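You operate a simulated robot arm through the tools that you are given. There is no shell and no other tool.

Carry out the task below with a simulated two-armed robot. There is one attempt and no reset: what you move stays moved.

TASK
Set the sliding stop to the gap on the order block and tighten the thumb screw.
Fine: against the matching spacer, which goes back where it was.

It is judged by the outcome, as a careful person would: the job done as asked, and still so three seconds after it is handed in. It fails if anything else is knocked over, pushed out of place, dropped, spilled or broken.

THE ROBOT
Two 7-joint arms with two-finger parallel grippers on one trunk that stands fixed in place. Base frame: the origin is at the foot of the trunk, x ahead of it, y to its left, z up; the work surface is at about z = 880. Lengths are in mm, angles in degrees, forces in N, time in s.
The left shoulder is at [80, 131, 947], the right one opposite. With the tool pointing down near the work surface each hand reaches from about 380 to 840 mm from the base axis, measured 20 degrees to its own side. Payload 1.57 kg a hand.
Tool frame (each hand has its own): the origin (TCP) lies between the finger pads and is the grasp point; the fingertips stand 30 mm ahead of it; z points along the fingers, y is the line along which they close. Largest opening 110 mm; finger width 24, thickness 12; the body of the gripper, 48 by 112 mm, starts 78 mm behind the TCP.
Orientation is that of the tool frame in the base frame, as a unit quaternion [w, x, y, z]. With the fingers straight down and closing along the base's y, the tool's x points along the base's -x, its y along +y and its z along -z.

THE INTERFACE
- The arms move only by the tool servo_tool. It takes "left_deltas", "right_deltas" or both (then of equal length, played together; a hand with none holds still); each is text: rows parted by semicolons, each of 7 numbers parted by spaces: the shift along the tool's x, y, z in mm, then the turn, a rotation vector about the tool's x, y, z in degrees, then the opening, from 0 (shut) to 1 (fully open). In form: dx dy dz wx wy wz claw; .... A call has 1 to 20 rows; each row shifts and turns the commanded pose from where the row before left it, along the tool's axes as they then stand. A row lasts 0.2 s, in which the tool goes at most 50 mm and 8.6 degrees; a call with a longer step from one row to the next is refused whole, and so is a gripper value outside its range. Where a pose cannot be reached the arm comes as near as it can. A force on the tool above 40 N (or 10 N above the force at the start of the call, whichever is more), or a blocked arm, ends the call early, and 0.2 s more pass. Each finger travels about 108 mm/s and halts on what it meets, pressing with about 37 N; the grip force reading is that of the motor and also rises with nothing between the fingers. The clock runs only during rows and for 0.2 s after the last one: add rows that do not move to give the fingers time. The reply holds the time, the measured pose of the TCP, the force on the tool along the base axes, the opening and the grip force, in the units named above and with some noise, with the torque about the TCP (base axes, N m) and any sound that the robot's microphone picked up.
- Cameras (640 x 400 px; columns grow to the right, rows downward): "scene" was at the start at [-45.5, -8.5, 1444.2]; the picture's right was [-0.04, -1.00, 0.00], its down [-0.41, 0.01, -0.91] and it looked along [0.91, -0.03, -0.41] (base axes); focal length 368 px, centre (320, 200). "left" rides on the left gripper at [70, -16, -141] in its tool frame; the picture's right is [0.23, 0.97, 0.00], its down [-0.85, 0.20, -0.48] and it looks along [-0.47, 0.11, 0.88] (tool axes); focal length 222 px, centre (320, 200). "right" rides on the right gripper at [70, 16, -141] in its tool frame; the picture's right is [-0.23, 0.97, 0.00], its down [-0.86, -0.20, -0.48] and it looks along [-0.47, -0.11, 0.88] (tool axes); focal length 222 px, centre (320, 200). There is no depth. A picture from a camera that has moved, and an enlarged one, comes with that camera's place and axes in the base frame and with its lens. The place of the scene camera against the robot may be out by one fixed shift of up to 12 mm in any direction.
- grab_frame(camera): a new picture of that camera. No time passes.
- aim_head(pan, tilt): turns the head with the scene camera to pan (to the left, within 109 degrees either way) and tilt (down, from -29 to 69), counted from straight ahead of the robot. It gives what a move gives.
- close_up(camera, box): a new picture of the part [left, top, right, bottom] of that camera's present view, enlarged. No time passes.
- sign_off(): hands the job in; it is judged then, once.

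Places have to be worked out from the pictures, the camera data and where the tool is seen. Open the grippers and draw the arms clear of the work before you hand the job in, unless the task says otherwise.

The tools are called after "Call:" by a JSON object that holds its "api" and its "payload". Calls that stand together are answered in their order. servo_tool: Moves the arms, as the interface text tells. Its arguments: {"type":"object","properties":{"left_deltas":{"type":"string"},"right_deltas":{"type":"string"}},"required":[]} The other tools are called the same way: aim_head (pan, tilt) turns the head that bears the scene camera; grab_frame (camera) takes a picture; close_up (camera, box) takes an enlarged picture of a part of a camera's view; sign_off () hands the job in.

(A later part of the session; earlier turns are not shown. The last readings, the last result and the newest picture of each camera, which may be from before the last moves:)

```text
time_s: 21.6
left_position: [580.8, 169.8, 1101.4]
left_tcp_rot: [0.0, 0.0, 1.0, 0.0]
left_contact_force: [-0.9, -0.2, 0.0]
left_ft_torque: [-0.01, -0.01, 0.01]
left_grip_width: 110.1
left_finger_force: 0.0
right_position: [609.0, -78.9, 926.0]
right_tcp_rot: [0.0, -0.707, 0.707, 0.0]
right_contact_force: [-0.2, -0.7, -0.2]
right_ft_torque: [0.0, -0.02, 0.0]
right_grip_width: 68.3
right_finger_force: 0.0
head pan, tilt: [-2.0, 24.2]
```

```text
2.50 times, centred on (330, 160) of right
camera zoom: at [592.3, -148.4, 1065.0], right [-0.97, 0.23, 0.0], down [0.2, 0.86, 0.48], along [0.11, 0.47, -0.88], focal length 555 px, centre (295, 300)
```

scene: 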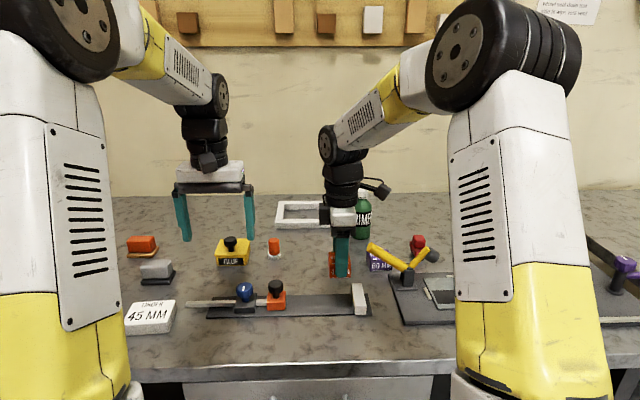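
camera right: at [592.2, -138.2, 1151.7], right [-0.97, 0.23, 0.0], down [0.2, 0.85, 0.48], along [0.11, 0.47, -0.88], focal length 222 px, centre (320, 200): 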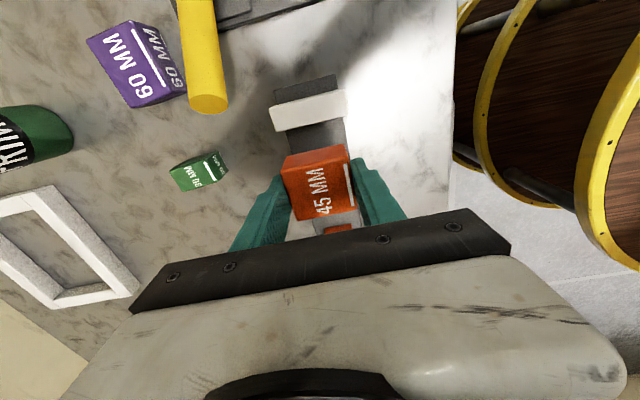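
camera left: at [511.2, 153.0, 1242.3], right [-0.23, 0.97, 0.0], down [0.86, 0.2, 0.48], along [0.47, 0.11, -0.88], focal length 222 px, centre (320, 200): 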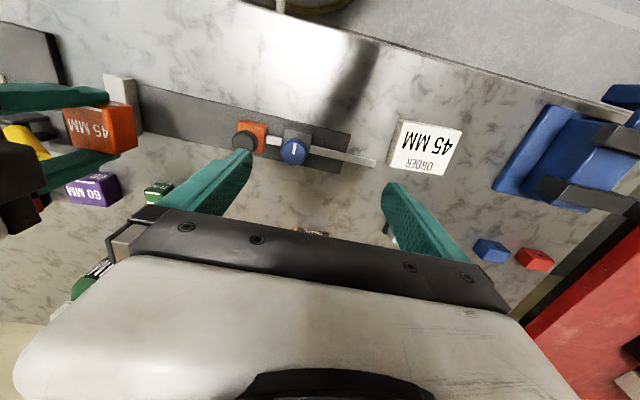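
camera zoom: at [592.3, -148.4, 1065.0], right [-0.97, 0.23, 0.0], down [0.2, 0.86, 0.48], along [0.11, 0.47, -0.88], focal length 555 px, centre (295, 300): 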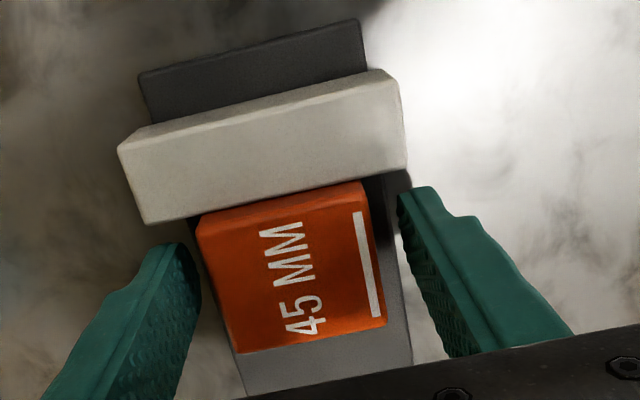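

The spacer rests square against the fence. I raise the right hand, move the left hand aside for room, and bring the right hand above the stop's black knob at about (610, 70).

Call:
{"api": "servo_tool", "payload": {"right_deltas": "0 0 -20 0 0 0 0.62; 0 0 -40 0 0 0 0.62; 0 0 -40 0 0 0 0.62; 0 0 -30 0 0 0 0.62; -37 -1 0 0 0 0 0.62; -37 0 0 0 0 0 0.62; -37 0 0 0 0 0 0.62; -37 0 0 0 0 0 0.62; 0 0 0 0 0 0 0.62; 0 0 0 0 0 0 0.62", "left_deltas": "0 40 0 0 0 0 1; 0 40 0 0 0 0 1; 0 30 0 0 0 0 1; 0 0 0 0 0 0 1; 0 0 0 0 0 0 1; 0 0 0 0 0 0 1; 0 0 0 0 0 0 1; 0 0 0 0 0 0 1; 0 0 0 0 0 0 1; 0 0 0 0 0 0 1"}}

Call:
{"api": "grab_frame", "payload": {"camera": "right"}}

Call:
{"api": "grab_frame", "payload": {"camera": "scene"}}

Call:
{"api": "close_up", "payload": {"camera": "scene", "box": [220, 260, 320, 320]}}

```text
time_s: 23.8
left_position: [580.0, 281.0, 1099.9]
left_tcp_rot: [0.0, 0.0, 1.0, -0.001]
left_contact_force: [-0.7, 1.2, -0.2]
left_ft_torque: [0.01, -0.01, 0.0]
left_grip_width: 110.3
left_finger_force: 0.0
right_position: [608.1, 69.4, 1053.2]
right_tcp_rot: [0.0, 0.707, -0.707, 0.0]
right_contact_force: [-0.3, 0.3, -0.5]
right_ft_torque: [-0.04, 0.0, 0.03]
right_grip_width: 68.2
right_finger_force: 0.0
head pan, tilt: [-2.0, 24.2]
```

```text
taken
camera right: at [591.6, -0.1, 1194.9], right [-0.97, 0.23, 0.0], down [0.2, 0.86, 0.48], along [0.11, 0.47, -0.88], focal length 222 px, centre (320, 200)
```

right: 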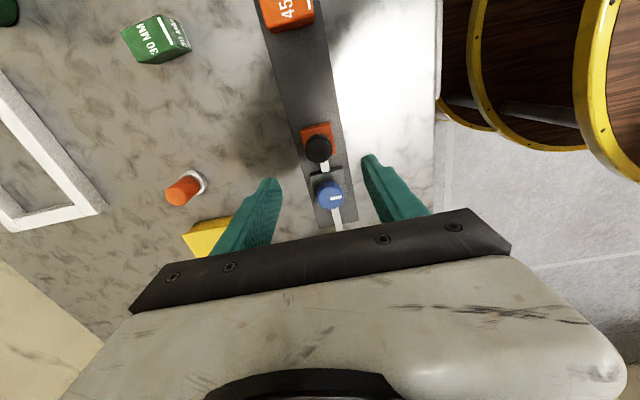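

```text
taken
```

scene: 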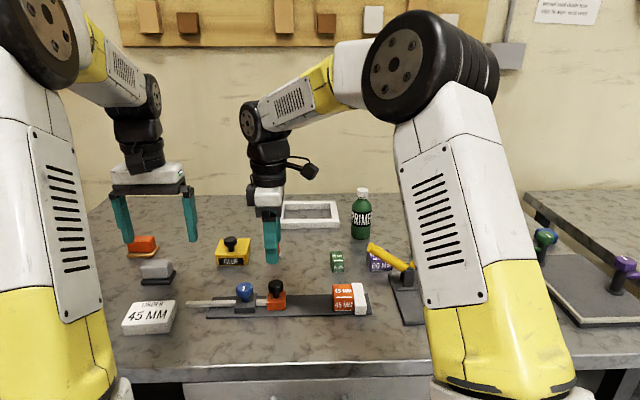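

```text
6.40 times, centred on (270, 290) of scene
camera zoom: at [-45.5, -8.4, 1444.2], right [-0.04, -1.0, 0.0], down [-0.41, 0.01, -0.91], along [0.91, -0.03, -0.41], focal length 2353 px, centre (640, -376)
```

zoom: 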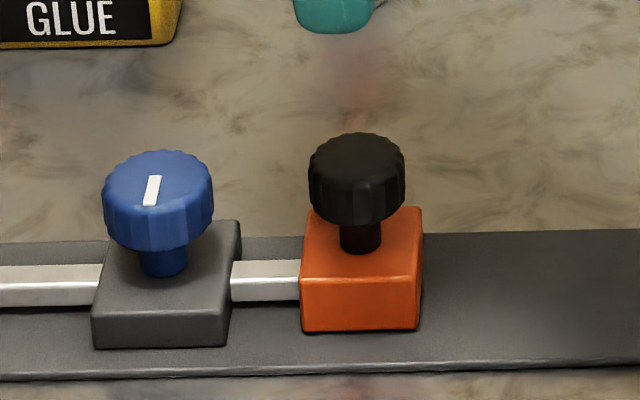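

The black knob and blue screw are clearly seen. I zoom with the right camera to fix the black knob's centre before descending.

Call:
{"api": "close_up", "payload": {"camera": "right", "box": [260, 100, 390, 230]}}

Call:
{"api": "close_up", "payload": {"camera": "scene", "box": [310, 270, 380, 320]}}

```text
3.08 times, centred on (325, 165) of right
camera zoom: at [591.6, -0.1, 1194.9], right [-0.97, 0.23, 0.0], down [0.2, 0.86, 0.48], along [0.11, 0.47, -0.88], focal length 684 px, centre (305, 308)
```

zoom: 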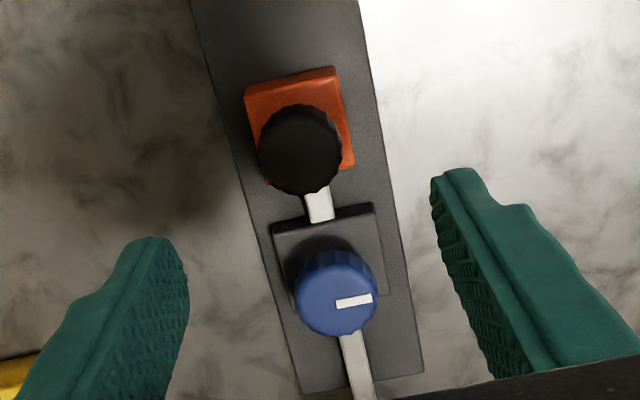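

```text
8.00 times, centred on (345, 295) of scene
camera zoom: at [-45.5, -8.4, 1444.2], right [-0.04, -1.0, 0.0], down [-0.41, 0.01, -0.91], along [0.91, -0.03, -0.41], focal length 2942 px, centre (120, -560)
```

zoom: 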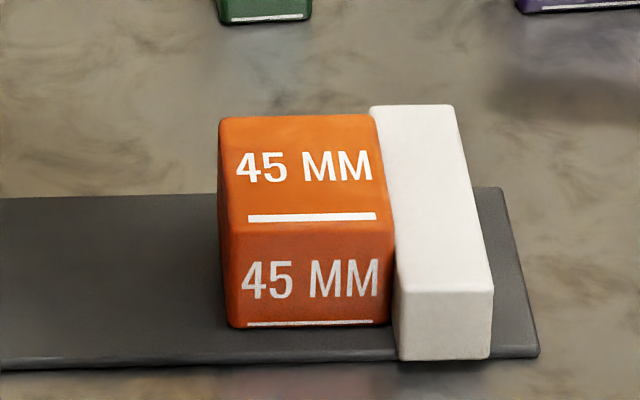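

The knob centre comes out at (609.5, 70), top near z = 940. The hand is over it, so I descend to z ≈ 944 (fingertips ≈ 914, above the stop block) with the fingers open.

Call:
{"api": "servo_tool", "payload": {"right_deltas": "0 0 40 0 0 0 0.62; 0 0 35 0 0 0 0.62; 0 0 20 0 0 0 0.62; 0 0 5 0 0 0 0.62; 0 0 0 0 0 0 0.62; 0 0 0 0 0 0 0.62"}}

Call:
{"api": "close_up", "payload": {"camera": "scene", "box": [230, 250, 330, 320]}}

Call:
{"api": "close_up", "payload": {"camera": "right", "box": [220, 60, 420, 240]}}

```text
time_s: 25.2
left_position: [578.8, 280.2, 1100.8]
left_tcp_rot: [-0.001, 0.0, 1.0, 0.0]
left_contact_force: [-0.2, 0.2, 0.9]
left_ft_torque: [0.02, 0.03, -0.01]
left_grip_width: 110.1
left_finger_force: 0.1
right_position: [607.8, 69.5, 952.2]
right_tcp_rot: [0.0, 0.707, -0.707, 0.0]
right_contact_force: [0.7, 0.6, 0.3]
right_ft_torque: [-0.03, 0.01, 0.04]
right_grip_width: 68.2
right_finger_force: 0.1
head pan, tilt: [-2.0, 24.2]
```

```text
5.71 times, centred on (280, 285) of scene
camera zoom: at [-45.5, -8.4, 1444.2], right [-0.04, -1.0, 0.0], down [-0.41, 0.01, -0.91], along [0.91, -0.03, -0.41], focal length 2101 px, centre (549, -286)
```

zoom: 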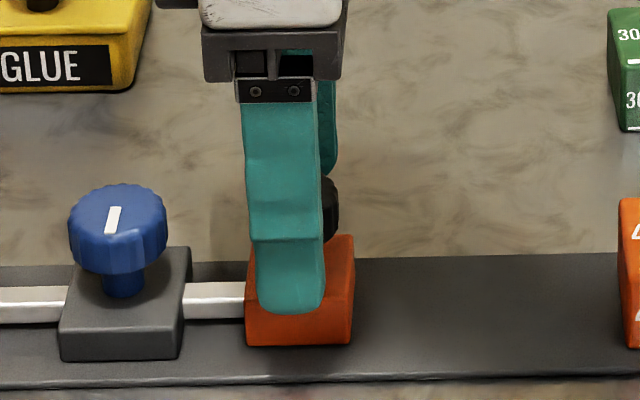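

```text
2.22 times, centred on (320, 150) of right
camera zoom: at [593.0, -0.2, 1092.6], right [-0.97, 0.23, 0.0], down [0.2, 0.86, 0.48], along [0.11, 0.47, -0.88], focal length 494 px, centre (320, 311)
```

zoom: 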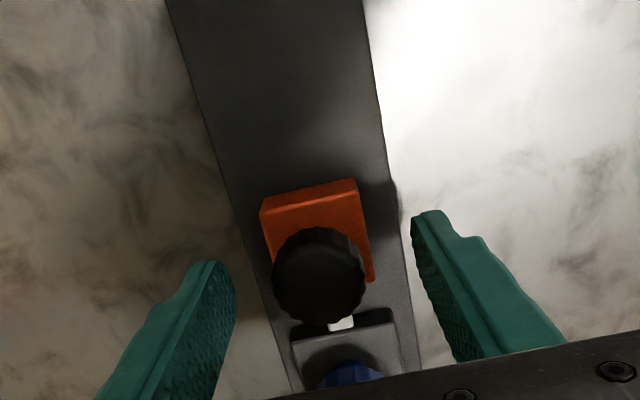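

The fingers straddle the knob and line up with the stop. I lower another 8 mm and close on the black knob.

Call:
{"api": "servo_tool", "payload": {"right_deltas": "0 0 4 0 0 0 0.62; 0 0 4 0 0 0 0.62; 0 0 0 0 0 0 0.45; 0 0 0 0 0 0 0.3; 0 0 0 0 0 0 0.15; 0 0 0 0 0 0 0.15; 0 0 0 0 0 0 0.15"}}

Call:
{"api": "close_up", "payload": {"camera": "scene", "box": [230, 250, 330, 320]}}

Call:
{"api": "close_up", "payload": {"camera": "right", "box": [220, 60, 420, 240]}}

```text
time_s: 26.8
left_position: [579.5, 280.7, 1100.8]
left_tcp_rot: [0.0, -0.001, 1.0, 0.001]
left_contact_force: [-0.5, 0.2, 0.6]
left_ft_torque: [0.01, -0.01, 0.03]
left_grip_width: 110.1
left_finger_force: 0.0
right_position: [610.9, 70.3, 944.4]
right_tcp_rot: [-0.001, -0.707, 0.707, 0.0]
right_contact_force: [4.5, 0.7, -0.8]
right_ft_torque: [0.05, -0.07, 0.03]
right_grip_width: 32.0
right_finger_force: 40.2
head pan, tilt: [-2.0, 24.2]
```

```text
5.71 times, centred on (280, 285) of scene
camera zoom: at [-45.3, -8.4, 1444.2], right [-0.04, -1.0, 0.0], down [-0.41, 0.01, -0.91], along [0.91, -0.03, -0.41], focal length 2101 px, centre (549, -286)
```

zoom: 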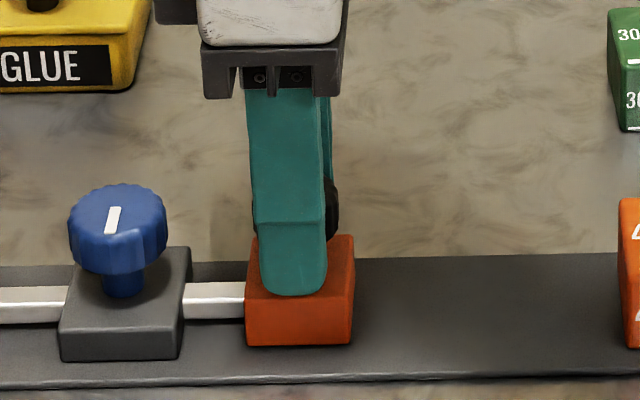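

```text
2.22 times, centred on (320, 150) of right
camera zoom: at [593.5, 0.5, 1085.6], right [-0.97, 0.23, 0.0], down [0.2, 0.85, 0.48], along [0.11, 0.47, -0.88], focal length 494 px, centre (320, 311)
```

zoom: 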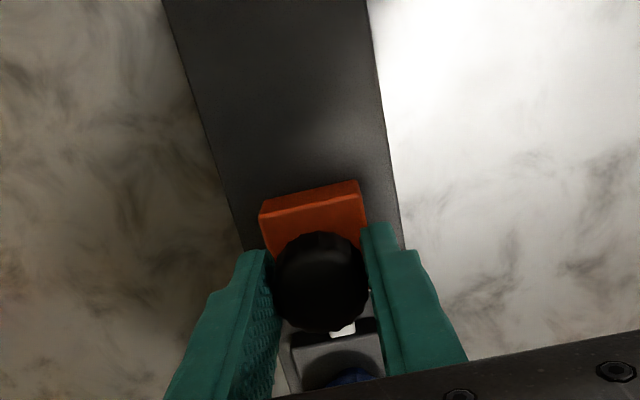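

The black knob is gripped (32 mm). I test whether the stop slides: 1 mm relief in x, then 6 mm toward −y, watching the force.

Call:
{"api": "servo_tool", "payload": {"right_deltas": "0 -0.8 0 0 0 0 0.15; 2 0 0 0 0 0 0.15; 2 0 0 0 0 0 0.15; 2 0 0 0 0 0 0.15; 0 0 0 0 0 0 0.15"}}

Call:
{"api": "close_up", "payload": {"camera": "scene", "box": [230, 250, 330, 320]}}

```text
time_s: 28.0
left_position: [580.3, 281.3, 1099.6]
left_tcp_rot: [0.0, 0.0, 1.0, 0.0]
left_contact_force: [-0.1, -0.6, -0.2]
left_ft_torque: [0.0, 0.01, 0.01]
left_grip_width: 109.9
left_finger_force: 0.1
right_position: [611.2, 62.4, 944.1]
right_tcp_rot: [0.001, 0.707, -0.707, -0.001]
right_contact_force: [-0.9, 1.2, -9.4]
right_ft_torque: [0.67, -0.13, 0.05]
right_grip_width: 32.0
right_finger_force: 40.5
head pan, tilt: [-2.0, 24.2]
```

```text
5.71 times, centred on (280, 285) of scene
camera zoom: at [-45.3, -8.4, 1444.2], right [-0.04, -1.0, 0.0], down [-0.41, 0.01, -0.91], along [0.91, -0.03, -0.41], focal length 2101 px, centre (549, -286)
```

zoom: 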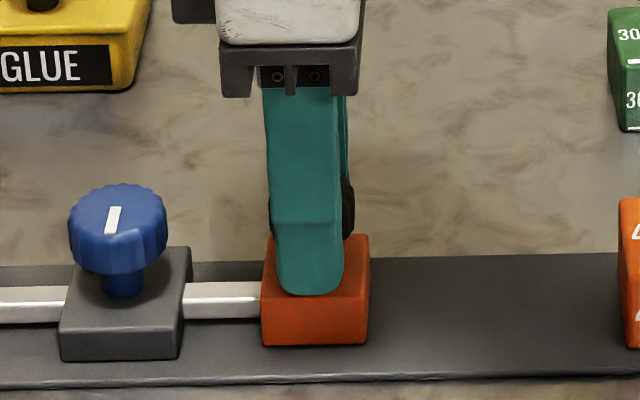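

The stop slides freely (it followed 6 mm with Fy ≈ 1 N), but a downward pull of 9 N appeared. I ease the hand down 0.7 mm and hold to see the reading.

Call:
{"api": "servo_tool", "payload": {"right_deltas": "0 0 0.7 0 0 0 0.15; 0 0 0 0 0 0 0.15; 0 0 0 0 0 0 0.15"}}

```text
time_s: 28.8
left_position: [580.2, 279.3, 1101.2]
left_tcp_rot: [0.0, -0.001, 1.0, 0.0]
left_contact_force: [0.1, 0.6, 0.6]
left_ft_torque: [0.0, 0.03, 0.02]
left_grip_width: 110.0
left_finger_force: 0.0
right_position: [609.2, 63.2, 945.0]
right_tcp_rot: [0.001, 0.707, -0.707, 0.0]
right_contact_force: [-3.5, 1.5, -5.0]
right_ft_torque: [-0.16, 0.08, 0.0]
right_grip_width: 31.5
right_finger_force: 40.1
head pan, tilt: [-2.0, 24.2]
```

The pull eased to 5 N and the stop is free. I slide it 80 mm toward the spacer at a gentle pace.

Call:
{"api": "servo_tool", "payload": {"right_deltas": "4 0 0.3 0 0 0 0.15; 8 0 0 0 0 0 0.15; 8 0 0 0 0 0 0.15; 8 0 0 0 0 0 0.15; 8 0 0 0 0 0 0.15; 8 0 0 0 0 0 0.15; 8 0 0 0 0 0 0.15; 8 0 0 0 0 0 0.15; 8 0 0 0 0 0 0.15; 8 0 0 0 0 0 0.15; 4 0 0 0 0 0 0.15; 0 0 0 0 0 0 0.15"}}

Call:
{"api": "close_up", "payload": {"camera": "scene", "box": [220, 240, 400, 330]}}

```text
time_s: 31.4
left_position: [578.5, 281.3, 1099.2]
left_tcp_rot: [0.0, 0.0, 1.0, 0.0]
left_contact_force: [-0.4, 0.0, -0.1]
left_ft_torque: [0.01, 0.0, 0.0]
left_grip_width: 110.0
left_finger_force: 0.1
right_position: [610.5, -18.2, 944.5]
right_tcp_rot: [-0.001, 0.708, -0.706, 0.0]
right_contact_force: [-1.8, 0.7, 7.8]
right_ft_torque: [0.59, 0.05, 0.07]
right_grip_width: 31.4
right_finger_force: 40.2
head pan, tilt: [-2.0, 24.2]
```

```text
3.56 times, centred on (310, 285) of scene
camera zoom: at [-45.8, -8.4, 1444.2], right [-0.04, -1.0, 0.0], down [-0.41, 0.01, -0.91], along [0.91, -0.03, -0.41], focal length 1307 px, centre (356, -102)
```

zoom: 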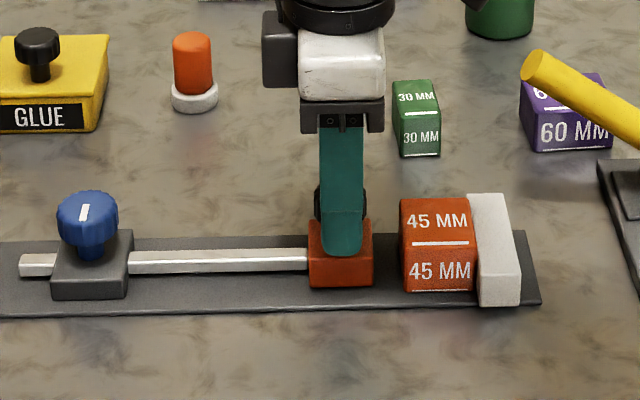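

The gap to the spacer is about 18 mm. I move 13 mm more, then go step by step.

Call:
{"api": "servo_tool", "payload": {"right_deltas": "4 0 -0.4 0 0 0 0.15; 4 0 0 0 0 0 0.15; 3 0 0 0 0 0 0.15; 2 0 0 0 0 0 0.15; 0 0 0 0 0 0 0.15; 0 0 0 0 0 0 0.15"}}

Call:
{"api": "close_up", "payload": {"camera": "scene", "box": [300, 270, 380, 320]}}

```text
time_s: 32.8
left_position: [579.4, 280.7, 1100.3]
left_tcp_rot: [0.0, 0.0, 1.0, 0.0]
left_contact_force: [0.4, 0.1, 0.4]
left_ft_torque: [-0.01, -0.03, -0.03]
left_grip_width: 110.1
left_finger_force: 0.0
right_position: [609.8, -30.7, 944.1]
right_tcp_rot: [0.001, 0.708, -0.707, 0.0]
right_contact_force: [3.5, 0.6, 5.4]
right_ft_torque: [-0.14, -0.05, 0.12]
right_grip_width: 31.9
right_finger_force: 40.3
head pan, tilt: [-2.0, 24.2]
```

```text
8.00 times, centred on (340, 295) of scene
camera zoom: at [-45.5, -8.4, 1444.2], right [-0.04, -1.0, 0.0], down [-0.41, 0.01, -0.91], along [0.91, -0.03, -0.41], focal length 2942 px, centre (160, -560)
```

zoom: 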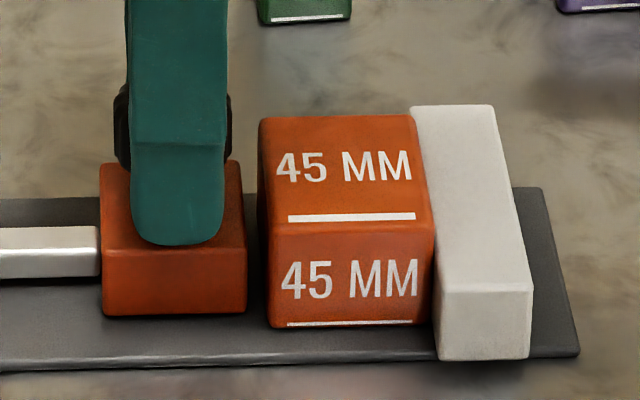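

About 6 mm left. I move 4 mm then half-millimetre steps, watching Fy for contact.

Call:
{"api": "servo_tool", "payload": {"right_deltas": "2 0 -0.3 0 0 0 0.15; 1 0 0 0 0 0 0.15; 1 0 0 0 0 0 0.15; 0.5 0 0 0 0 0 0.15; 0 0 0 0 0 0 0.15; 0 0 0 0 0 0 0.15"}}

Call:
{"api": "close_up", "payload": {"camera": "scene", "box": [300, 270, 380, 320]}}

```text
time_s: 34.2
left_position: [578.5, 280.8, 1099.8]
left_tcp_rot: [0.0, 0.0, 1.0, 0.0]
left_contact_force: [-0.1, 0.4, -0.7]
left_ft_torque: [0.02, 0.01, -0.02]
left_grip_width: 110.0
left_finger_force: 0.1
right_position: [611.0, -34.9, 945.2]
right_tcp_rot: [0.0, -0.707, 0.708, 0.0]
right_contact_force: [-5.3, 1.5, -3.7]
right_ft_torque: [0.35, 0.07, -0.1]
right_grip_width: 31.5
right_finger_force: 40.0
head pan, tilt: [-2.0, 24.2]
```

```text
8.00 times, centred on (340, 295) of scene
camera zoom: at [-45.7, -8.4, 1444.2], right [-0.04, -1.0, 0.0], down [-0.41, 0.01, -0.91], along [0.91, -0.03, -0.41], focal length 2942 px, centre (160, -560)
```

zoom: 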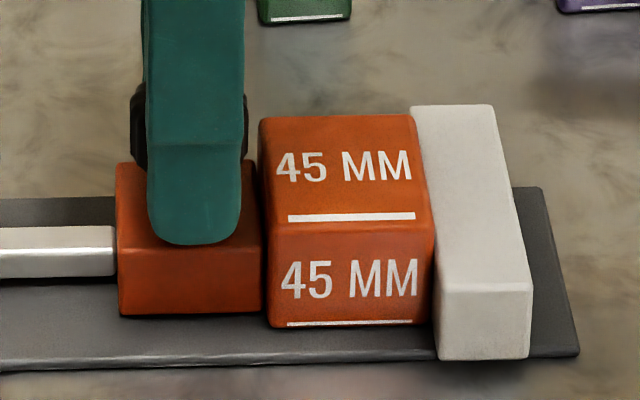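

About 2 mm left. I continue in 0.5 mm steps.

Call:
{"api": "servo_tool", "payload": {"right_deltas": "0.5 0 0 0 0 0 0.15; 0.5 0 0 0 0 0 0.15; 0.5 0 0 0 0 0 0.15; 0 0 0 0 0 0 0.15; 0 0 0 0 0 0 0.15"}}

Call:
{"api": "close_up", "payload": {"camera": "scene", "box": [310, 270, 370, 315]}}

```text
time_s: 35.4
left_position: [578.7, 281.7, 1100.0]
left_tcp_rot: [0.001, -0.001, 1.0, 0.0]
left_contact_force: [-0.8, -0.4, -0.6]
left_ft_torque: [0.01, -0.02, 0.04]
left_grip_width: 110.1
left_finger_force: 0.1
right_position: [608.7, -36.4, 945.7]
right_tcp_rot: [0.001, 0.708, -0.707, 0.0]
right_contact_force: [-11.8, 7.9, -11.7]
right_ft_torque: [0.01, -0.02, 0.08]
right_grip_width: 31.9
right_finger_force: 40.1
head pan, tilt: [-2.0, 24.2]
```

```text
8.89 times, centred on (340, 292) of scene
camera zoom: at [-45.6, -8.1, 1444.2], right [-0.03, -1.0, 0.0], down [-0.41, 0.01, -0.91], along [0.91, -0.03, -0.41], focal length 3268 px, centre (142, -622)
```

zoom: 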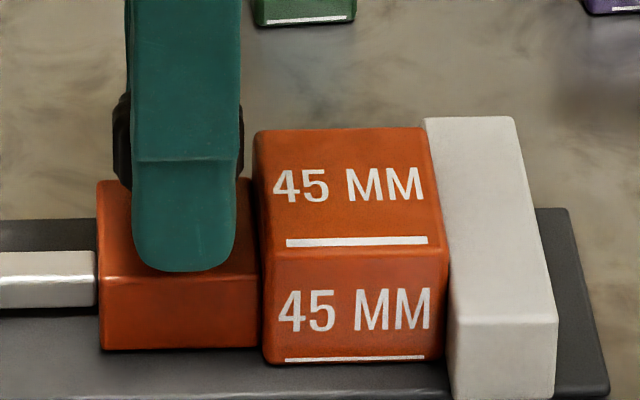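

Contact with the spacer (Fy ≈ 8 N). There are side loads (Fx −12, Fz −12), so I ease the hand slightly in −x and down and re-read.

Call:
{"api": "servo_tool", "payload": {"right_deltas": "0 0.6 0.5 0 0 0 0.15; 0 0 0 0 0 0 0.15; 0 0 0 0 0 0 0.15"}}

Call:
{"api": "close_up", "payload": {"camera": "scene", "box": [310, 270, 370, 315]}}

Call:
{"api": "grab_frame", "payload": {"camera": "right"}}

```text
time_s: 36.2
left_position: [579.4, 280.3, 1099.9]
left_tcp_rot: [0.0, 0.001, 1.0, 0.0]
left_contact_force: [0.1, 0.7, 0.0]
left_ft_torque: [0.02, -0.04, 0.0]
left_grip_width: 110.1
left_finger_force: 0.1
right_position: [610.4, -36.1, 945.5]
right_tcp_rot: [0.0, -0.707, 0.707, 0.0]
right_contact_force: [-9.1, 10.0, -3.2]
right_ft_torque: [0.12, 0.2, 0.02]
right_grip_width: 31.7
right_finger_force: 40.3
head pan, tilt: [-2.0, 24.2]
```

```text
8.89 times, centred on (340, 292) of scene
camera zoom: at [-45.8, -8.0, 1444.2], right [-0.04, -1.0, 0.0], down [-0.41, 0.01, -0.91], along [0.91, -0.03, -0.41], focal length 3268 px, centre (142, -622)
```

zoom: 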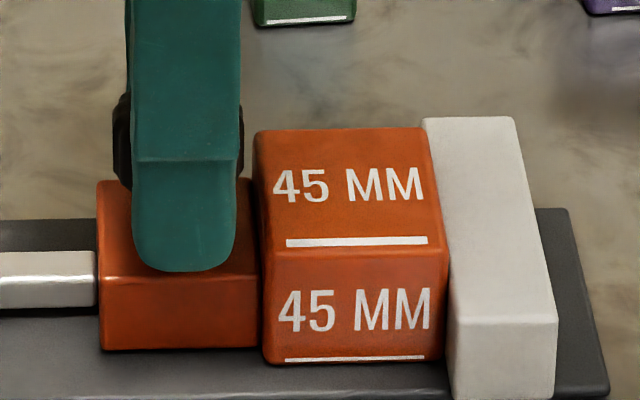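

```text
taken
camera right: at [593.6, -104.7, 1085.6], right [-0.97, 0.23, 0.0], down [0.2, 0.85, 0.48], along [0.11, 0.47, -0.88], focal length 222 px, centre (320, 200)
```

right: 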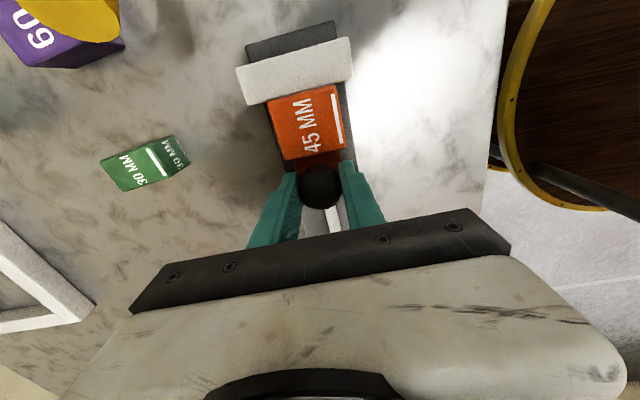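

The stop is flush against the spacer with about 10 N push, and the right hand holds it there. Now I bring the left hand above the blue thumb screw at about (610, 136) and look.

Call:
{"api": "servo_tool", "payload": {"left_deltas": "-7.4 -36.1 15 0 0 0 0.7; -7.4 -36.1 15 0 0 0 0.7; -7.4 -36.1 15 0 0 0 0.7; -7.3 -36.2 15 0 0 0 0.7; 0 0 0 0 0 0 0.7; 0 0 0 0 0 0 0.7"}}

Call:
{"api": "grab_frame", "payload": {"camera": "left"}}

Call:
{"api": "grab_frame", "payload": {"camera": "scene"}}

Call:
{"api": "close_up", "payload": {"camera": "left", "box": [220, 80, 420, 240]}}

```text
time_s: 37.6
left_position: [608.5, 136.8, 1037.2]
left_tcp_rot: [0.0, -0.001, 1.0, -0.001]
left_contact_force: [-0.3, -1.1, -0.7]
left_ft_torque: [0.0, 0.01, 0.01]
left_grip_width: 76.9
left_finger_force: 0.0
right_position: [609.7, -35.1, 945.2]
right_tcp_rot: [-0.001, 0.708, -0.707, 0.001]
right_contact_force: [-6.3, 13.8, 2.9]
right_ft_torque: [0.18, 0.15, -0.03]
right_grip_width: 31.5
right_finger_force: 40.4
head pan, tilt: [-2.0, 24.2]
```

```text
taken
camera left: at [539.8, 119.8, 1178.7], right [-0.23, 0.97, 0.0], down [0.85, 0.2, 0.48], along [0.47, 0.11, -0.88], focal length 222 px, centre (320, 200)
```

left: 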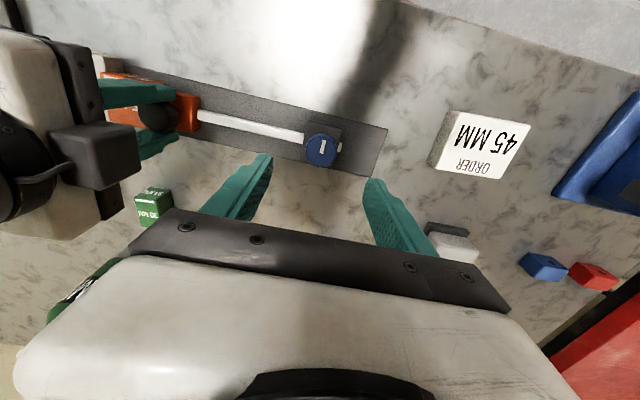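

```text
taken
```

scene: 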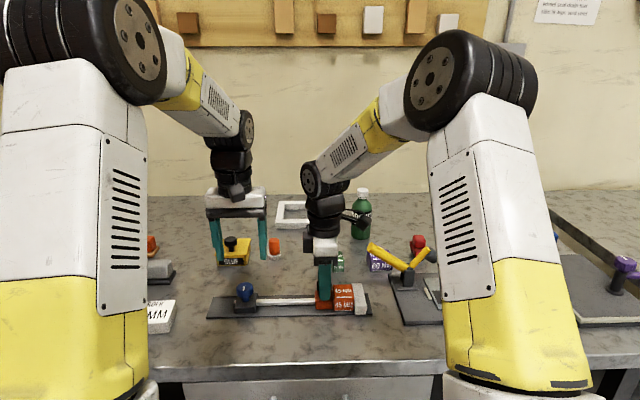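

```text
2.50 times, centred on (320, 160) of left
camera zoom: at [539.8, 119.8, 1178.7], right [-0.23, 0.97, 0.0], down [0.85, 0.2, 0.48], along [0.47, 0.11, -0.88], focal length 555 px, centre (320, 300)
```

zoom: 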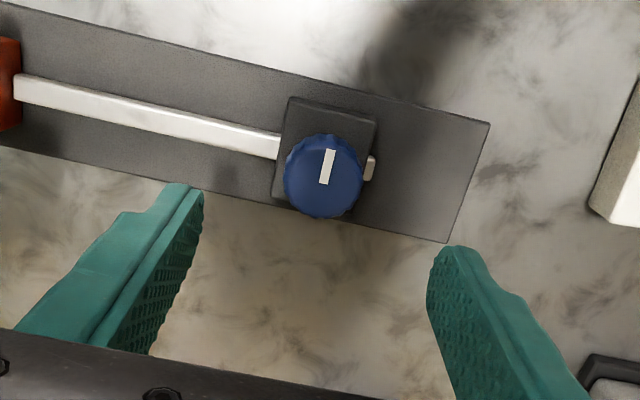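

The screw's centre is about (608.5, 137), its head spanning roughly z 912–930. I centre the left hand on it, pre-turn it 43° anticlockwise for clockwise travel, and lower part way.

Call:
{"api": "servo_tool", "payload": {"left_deltas": "1 1.5 0 0 0 -8.6 0.7; 0 0 0 0 0 -8.6 0.7; 0 0 0 0 0 -8.6 0.7; 0 0 0 0 0 -8.6 0.7; 0 0 0 0 0 -8.6 0.7; 0 0 30 0 0 0 0.7; 0 0 30 0 0 0 0.7; 0 0 10 0 0 0 0.7; 0 0 0 0 0 0 0.7; 0 0 0 0 0 0 0.7"}}

Call:
{"api": "close_up", "payload": {"camera": "left", "box": [220, 80, 420, 240]}}

Call:
{"api": "close_up", "payload": {"camera": "scene", "box": [190, 220, 310, 320]}}

```text
time_s: 39.8
left_position: [606.9, 137.2, 971.4]
left_tcp_rot: [0.0, -0.367, 0.93, 0.0]
left_contact_force: [-0.3, 0.1, -0.8]
left_ft_torque: [-0.01, -0.01, 0.01]
left_grip_width: 77.1
left_finger_force: 0.0
right_position: [610.0, -35.0, 944.9]
right_tcp_rot: [0.0, 0.707, -0.707, 0.001]
right_contact_force: [-3.5, 15.0, 7.5]
right_ft_torque: [0.24, 0.07, 0.01]
right_grip_width: 32.1
right_finger_force: 40.4
head pan, tilt: [-2.0, 24.2]
```

```text
2.50 times, centred on (320, 160) of left
camera zoom: at [568.0, 77.0, 1112.3], right [-0.83, 0.56, 0.0], down [0.49, 0.73, 0.48], along [0.27, 0.4, -0.88], focal length 555 px, centre (320, 300)
```

zoom: 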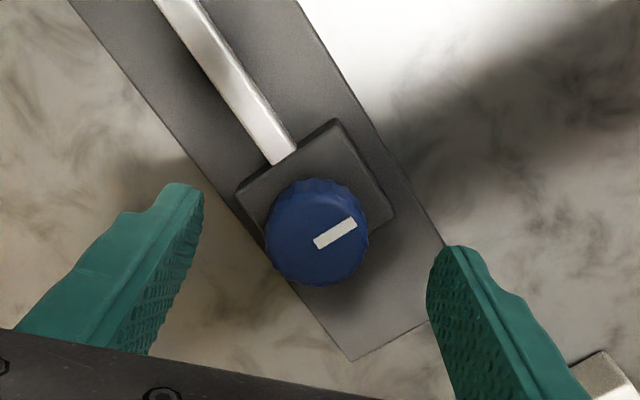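

```text
4.00 times, centred on (250, 270) of scene
camera zoom: at [-45.9, -7.8, 1444.2], right [-0.04, -1.0, 0.0], down [-0.41, 0.01, -0.91], along [0.91, -0.03, -0.41], focal length 1471 px, centre (600, -80)
```

zoom: 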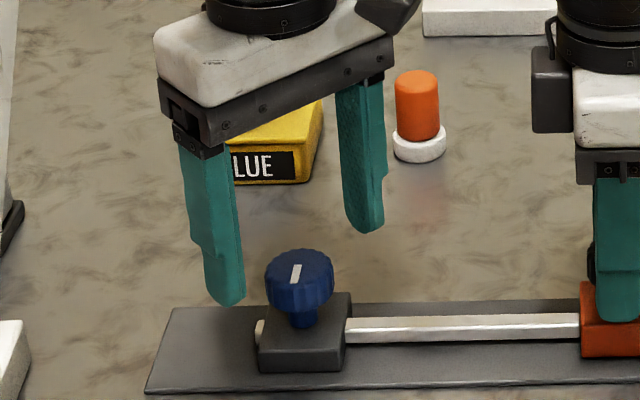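

The screw head lies within 2 mm of the left TCP axis. I centre slightly, ease the right hand's push a little, and lower the left hand so its tips are just above the guide block.

Call:
{"api": "servo_tool", "payload": {"left_deltas": "-1.2 0 10 0 0 0 0.7; 0 0 10 0 0 0 0.7; 0 0 8 0 0 0 0.7; 0 0 4 0 0 0 0.7; 0 0 0 0 0 0 0.7; 0 0 0 0 0 0 0.7", "right_deltas": "-0.3 0 0 0 0 0 0.15; 0 0 0 0 0 0 0.15; 0 0 0 0 0 0 0.15; 0 0 0 0 0 0 0.15; 0 0 0 0 0 0 0.15; 0 0 0 0 0 0 0.15"}}

Call:
{"api": "close_up", "payload": {"camera": "left", "box": [220, 100, 420, 240]}}

Call:
{"api": "close_up", "payload": {"camera": "scene", "box": [200, 250, 290, 325]}}

```text
time_s: 41.2
left_position: [609.2, 137.6, 938.4]
left_tcp_rot: [0.0, -0.366, 0.931, 0.0]
left_contact_force: [0.4, -0.6, 0.7]
left_ft_torque: [0.01, 0.0, -0.03]
left_grip_width: 76.9
left_finger_force: 0.0
right_position: [611.2, -35.1, 944.9]
right_tcp_rot: [0.0, -0.707, 0.707, 0.0]
right_contact_force: [-2.9, 11.4, 6.4]
right_ft_torque: [-0.01, 0.03, -0.12]
right_grip_width: 31.9
right_finger_force: 39.6
head pan, tilt: [-2.0, 24.2]
```

```text
2.86 times, centred on (320, 170) of left
camera zoom: at [570.2, 77.8, 1080.0], right [-0.83, 0.56, 0.0], down [0.49, 0.73, 0.48], along [0.27, 0.4, -0.88], focal length 635 px, centre (320, 286)
```

zoom: 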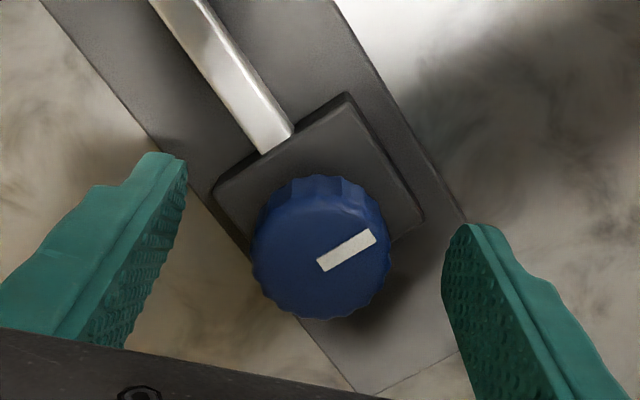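

```text
5.33 times, centred on (245, 288) of scene
camera zoom: at [-45.8, -8.0, 1444.2], right [-0.04, -1.0, 0.0], down [-0.41, 0.01, -0.91], along [0.91, -0.03, -0.41], focal length 1961 px, centre (720, -267)
```

zoom: 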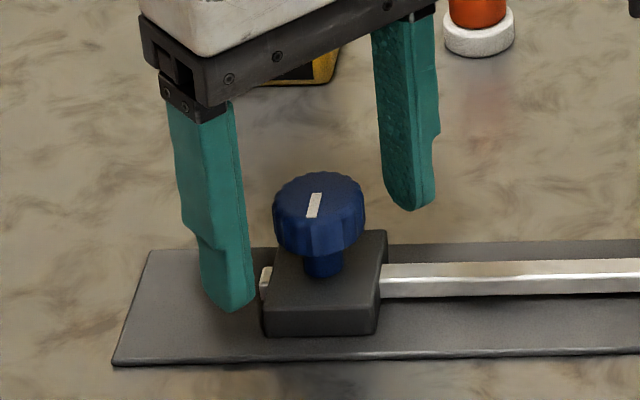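

The screw head is centred between the fingers. I close the left gripper on it.

Call:
{"api": "servo_tool", "payload": {"left_deltas": "0 0 0 0 0 0 0.5; 0 0 0 0 0 0 0.35; 0 0 0 0 0 0 0.2; 0 0 0 0 0 0 0.2; 0 0 0 0 0 0 0.2"}}

Call:
{"api": "close_up", "payload": {"camera": "left", "box": [220, 100, 420, 240]}}

Call:
{"api": "close_up", "payload": {"camera": "scene", "box": [200, 250, 290, 325]}}

```text
time_s: 42.4
left_position: [609.2, 138.5, 939.5]
left_tcp_rot: [0.0, -0.368, 0.93, 0.0]
left_contact_force: [-2.6, 2.7, 1.4]
left_ft_torque: [-0.09, 0.09, -0.06]
left_grip_width: 36.0
left_finger_force: 42.8
right_position: [610.0, -35.3, 943.5]
right_tcp_rot: [0.0, -0.707, 0.707, 0.001]
right_contact_force: [0.2, 8.4, 6.1]
right_ft_torque: [-0.02, 0.03, 0.05]
right_grip_width: 31.7
right_finger_force: 40.6
head pan, tilt: [-2.0, 24.2]
```

```text
2.86 times, centred on (320, 170) of left
camera zoom: at [570.1, 77.9, 1080.1], right [-0.83, 0.56, 0.0], down [0.49, 0.73, 0.48], along [0.27, 0.4, -0.88], focal length 635 px, centre (320, 286)
```

zoom: 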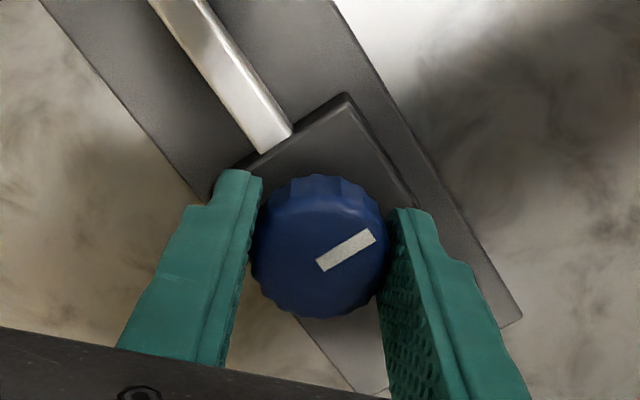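

```text
5.33 times, centred on (245, 288) of scene
camera zoom: at [-45.8, -8.1, 1444.2], right [-0.04, -1.0, 0.0], down [-0.41, 0.01, -0.91], along [0.91, -0.03, -0.41], focal length 1961 px, centre (720, -267)
```

zoom: 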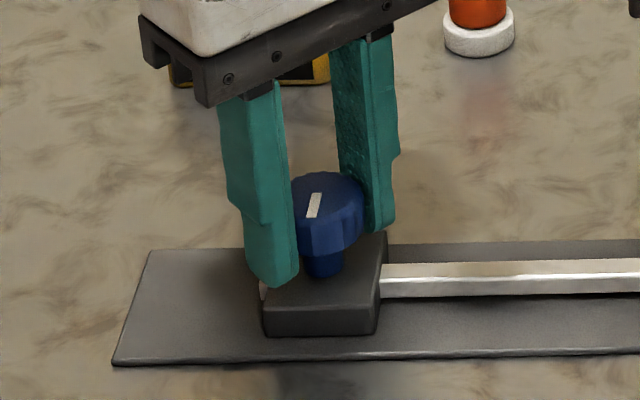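

The screw is gripped with small side loads. I turn it clockwise (about the downward tool z) 24° and read the torque.

Call:
{"api": "servo_tool", "payload": {"left_deltas": "0 0 0 0 0 6 0.2; 0 0 0 0 0 6 0.2; 0 0 0 0 0 6 0.2; 0 0 0 0 0 6 0.2; 0 0 0 0 0 0 0.2"}}

Call:
{"api": "close_up", "payload": {"camera": "scene", "box": [200, 250, 290, 325]}}

Call:
{"api": "close_up", "payload": {"camera": "left", "box": [220, 100, 420, 240]}}

```text
time_s: 43.6
left_position: [609.2, 137.8, 938.6]
left_tcp_rot: [-0.001, -0.165, 0.986, 0.0]
left_contact_force: [-3.0, -0.5, -11.8]
left_ft_torque: [0.15, -0.99, -0.02]
left_grip_width: 35.8
left_finger_force: 42.3
right_position: [609.7, -35.6, 945.1]
right_tcp_rot: [0.0, -0.707, 0.707, -0.001]
right_contact_force: [-4.0, 6.3, 7.7]
right_ft_torque: [0.03, -0.07, -0.01]
right_grip_width: 31.7
right_finger_force: 40.8
head pan, tilt: [-2.0, 24.2]
```

```text
5.33 times, centred on (245, 288) of scene
camera zoom: at [-45.6, -8.2, 1444.2], right [-0.04, -1.0, 0.0], down [-0.41, 0.01, -0.91], along [0.91, -0.03, -0.41], focal length 1961 px, centre (720, -267)
```

zoom: 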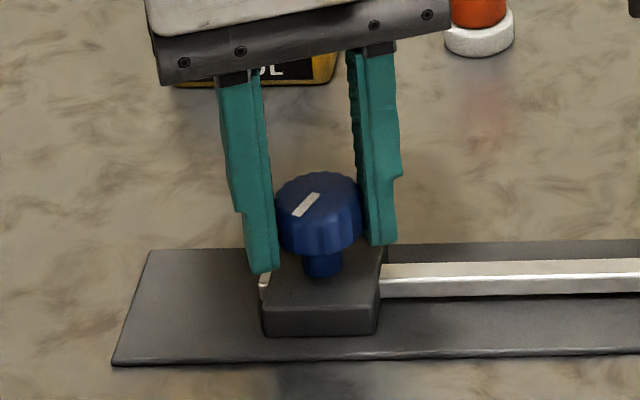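

```text
2.86 times, centred on (320, 170) of left
camera zoom: at [549.3, 99.5, 1080.1], right [-0.53, 0.85, 0.0], down [0.74, 0.47, 0.48], along [0.4, 0.25, -0.88], focal length 635 px, centre (320, 286)
```

zoom: 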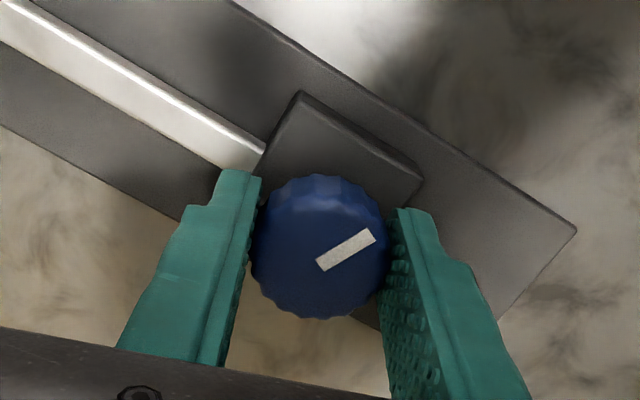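

The screw turns with the hand and is still loose (torque about z ≈ 0). I keep turning clockwise, easing the hand down slightly.

Call:
{"api": "servo_tool", "payload": {"left_deltas": "0 0 0.4 0 0 6 0.2; 0 0 0 0 0 6 0.2; 0 0 0 0 0 6 0.2; 0 0 0 0 0 6 0.2; 0 0 0 0 0 6 0.2; 0 0 0 0 0 0 0.2"}}

```text
time_s: 45.0
left_position: [609.7, 138.1, 939.1]
left_tcp_rot: [-0.001, 0.097, 0.995, 0.0]
left_contact_force: [-1.8, -2.3, 2.2]
left_ft_torque: [0.06, 0.35, -0.06]
left_grip_width: 36.0
left_finger_force: 42.5
right_position: [610.3, -35.2, 944.6]
right_tcp_rot: [0.0, -0.707, 0.707, 0.0]
right_contact_force: [-1.9, 7.3, 5.0]
right_ft_torque: [0.0, 0.05, 0.04]
right_grip_width: 31.4
right_finger_force: 40.5
head pan, tilt: [-2.0, 24.2]
```

54° turned with no resistance yet. I continue clockwise.

Call:
{"api": "servo_tool", "payload": {"left_deltas": "0 0 0 0 0 6 0.2; 0 0 0 0 0 6 0.2; 0 0 0 0 0 6 0.2; 0 0 0 0 0 6 0.2; 0 0 0 0 0 6 0.2; 0 0 0 0 0 0 0.2"}}

Call:
{"api": "close_up", "payload": {"camera": "left", "box": [220, 100, 420, 240]}}

Call:
{"api": "grab_frame", "payload": {"camera": "scene"}}

```text
time_s: 46.4
left_position: [609.7, 138.8, 939.0]
left_tcp_rot: [0.001, 0.35, 0.937, 0.0]
left_contact_force: [4.8, -1.9, 0.9]
left_ft_torque: [-0.16, -0.21, -0.04]
left_grip_width: 35.7
left_finger_force: 42.7
right_position: [610.9, -36.1, 944.3]
right_tcp_rot: [0.0, -0.707, 0.707, 0.0]
right_contact_force: [-2.9, 5.7, 6.9]
right_ft_torque: [0.28, -0.01, 0.04]
right_grip_width: 32.0
right_finger_force: 40.6
head pan, tilt: [-2.0, 24.2]
```

```text
2.86 times, centred on (320, 170) of left
camera zoom: at [546.4, 171.4, 1080.0], right [0.47, 0.88, 0.0], down [0.78, -0.41, 0.48], along [0.42, -0.22, -0.88], focal length 635 px, centre (320, 286)
```

zoom: 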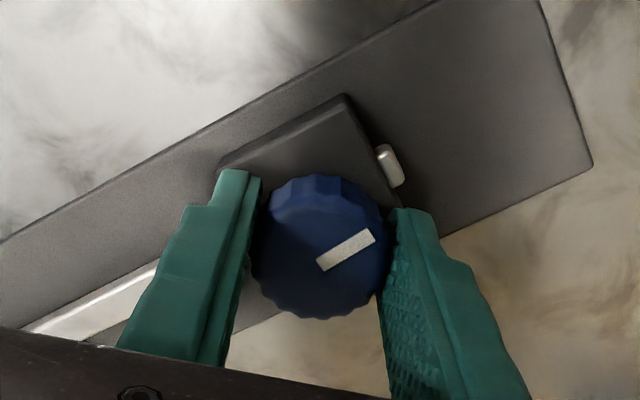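

```text
taken
```

scene: 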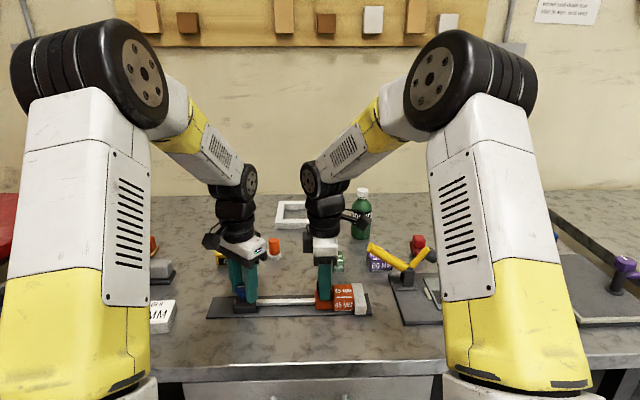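

84° turned and the head still follows freely. I continue another 42° clockwise.

Call:
{"api": "servo_tool", "payload": {"left_deltas": "0 0 0 0 0 6 0.2; 0 0 0 0 0 6 0.2; 0 0 0 0 0 6 0.2; 0 0 0 0 0 6 0.2; 0 0 0 0 0 6 0.2; 0 0 0 0 0 6 0.2; 0 0 0 0 0 6 0.2; 0 0 0 0 0 0 0.2"}}

Call:
{"api": "close_up", "payload": {"camera": "left", "box": [220, 100, 420, 240]}}

```text
time_s: 48.2
left_position: [608.6, 138.8, 939.1]
left_tcp_rot: [0.0, 0.663, 0.749, 0.0]
left_contact_force: [5.7, 3.7, 6.9]
left_ft_torque: [-0.04, 0.03, 0.24]
left_grip_width: 35.5
left_finger_force: 42.8
right_position: [610.8, -35.2, 945.2]
right_tcp_rot: [0.0, -0.707, 0.707, 0.0]
right_contact_force: [-3.2, 3.6, 5.1]
right_ft_torque: [0.38, -0.06, 0.08]
right_grip_width: 31.9
right_finger_force: 41.0
head pan, tilt: [-2.0, 24.2]
```

```text
2.86 times, centred on (320, 170) of left
camera zoom: at [585.2, 205.6, 1079.8], right [0.94, 0.34, 0.0], down [0.3, -0.82, 0.48], along [0.17, -0.45, -0.88], focal length 635 px, centre (320, 286)
```

zoom: 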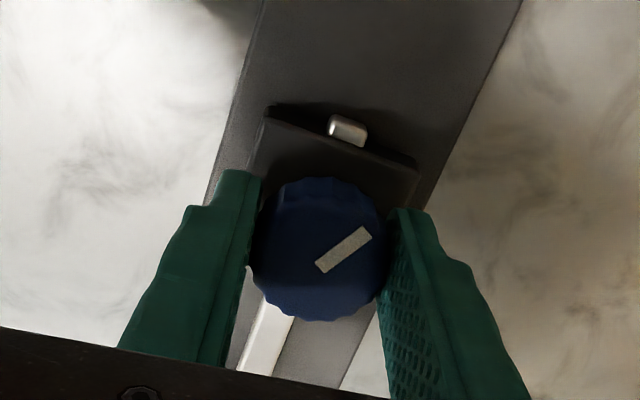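

Resistance begins: torque about z reached +0.24 N m after 126°. I keep the stop pressed with the right hand (+0.3 mm) and tighten further in small steps.

Call:
{"api": "servo_tool", "payload": {"left_deltas": "0 0 0 0 0 0 0.2; 0 0 0 0 0 0 0.2; 0 0 0 0 0 4 0.2; 0 0 0 0 0 4 0.2; 0 0 0 0 0 0 0.2", "right_deltas": "0.4 0 0 0 0 0 0.15; 0 0 0 0 0 0 0.15; 0 0 0 0 0 0 0.15; 0 0 0 0 0 0 0.15; 0 0 0 0 0 0 0.15"}}

Call:
{"api": "close_up", "payload": {"camera": "left", "box": [220, 100, 420, 240]}}

```text
time_s: 49.4
left_position: [609.8, 139.9, 938.2]
left_tcp_rot: [0.0, 0.713, 0.701, 0.0]
left_contact_force: [10.2, 4.9, -0.7]
left_ft_torque: [0.03, -0.18, 0.93]
left_grip_width: 35.6
left_finger_force: 42.8
right_position: [609.1, -36.1, 944.4]
right_tcp_rot: [0.0, 0.708, -0.706, 0.0]
right_contact_force: [-1.7, 6.2, 9.5]
right_ft_torque: [0.27, -0.11, 0.12]
right_grip_width: 31.5
right_finger_force: 40.2
head pan, tilt: [-2.0, 24.2]
```

```text
2.86 times, centred on (320, 170) of left
camera zoom: at [595.1, 208.6, 1079.4], right [0.98, 0.21, 0.0], down [0.19, -0.86, 0.48], along [0.1, -0.47, -0.88], focal length 635 px, centre (320, 286)
```

zoom: 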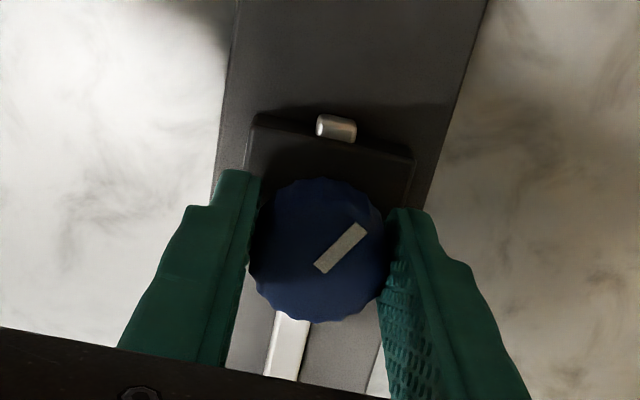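

Torque rose to 0.93 N m and the head has begun to lag the fingers, i.e. it is getting tight. I give it another 6° to see whether it turns any more.

Call:
{"api": "servo_tool", "payload": {"left_deltas": "0 0 0 0 0 3 0.15; 0 0 0 0 0 3 0.15; 0 0 0 0 0 0 0.15; 0 0 0 0 0 0 0.15"}}

Call:
{"api": "close_up", "payload": {"camera": "left", "box": [220, 100, 420, 240]}}

Call:
{"api": "close_up", "payload": {"camera": "scene", "box": [200, 230, 390, 325]}}

```text
time_s: 50.4
left_position: [609.8, 139.6, 937.5]
left_tcp_rot: [0.001, 0.749, 0.663, -0.001]
left_contact_force: [16.3, 5.2, -5.8]
left_ft_torque: [-0.53, -0.1, 0.39]
left_grip_width: 35.6
left_finger_force: 42.8
right_position: [610.0, -33.9, 944.8]
right_tcp_rot: [0.0, 0.707, -0.707, -0.001]
right_contact_force: [-5.8, 5.4, 15.4]
right_ft_torque: [0.39, 0.02, 0.02]
right_grip_width: 31.8
right_finger_force: 40.6
head pan, tilt: [-2.0, 24.2]
```

```text
2.86 times, centred on (320, 170) of left
camera zoom: at [602.4, 209.5, 1079.4], right [0.99, 0.11, 0.0], down [0.09, -0.87, 0.48], along [0.05, -0.48, -0.88], focal length 635 px, centre (320, 286)
```

zoom: 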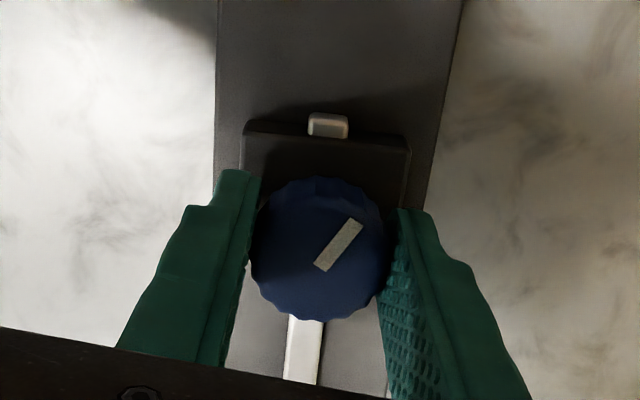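

```text
3.37 times, centred on (295, 278) of scene
camera zoom: at [-45.3, -7.9, 1444.2], right [-0.04, -1.0, 0.0], down [-0.41, 0.01, -0.91], along [0.91, -0.03, -0.41], focal length 1239 px, centre (404, -61)
```

zoom: 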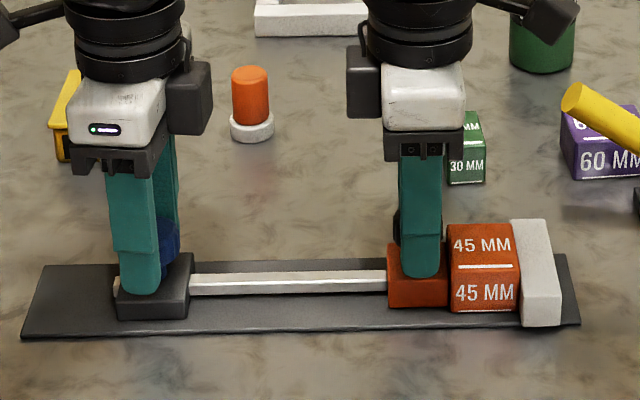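

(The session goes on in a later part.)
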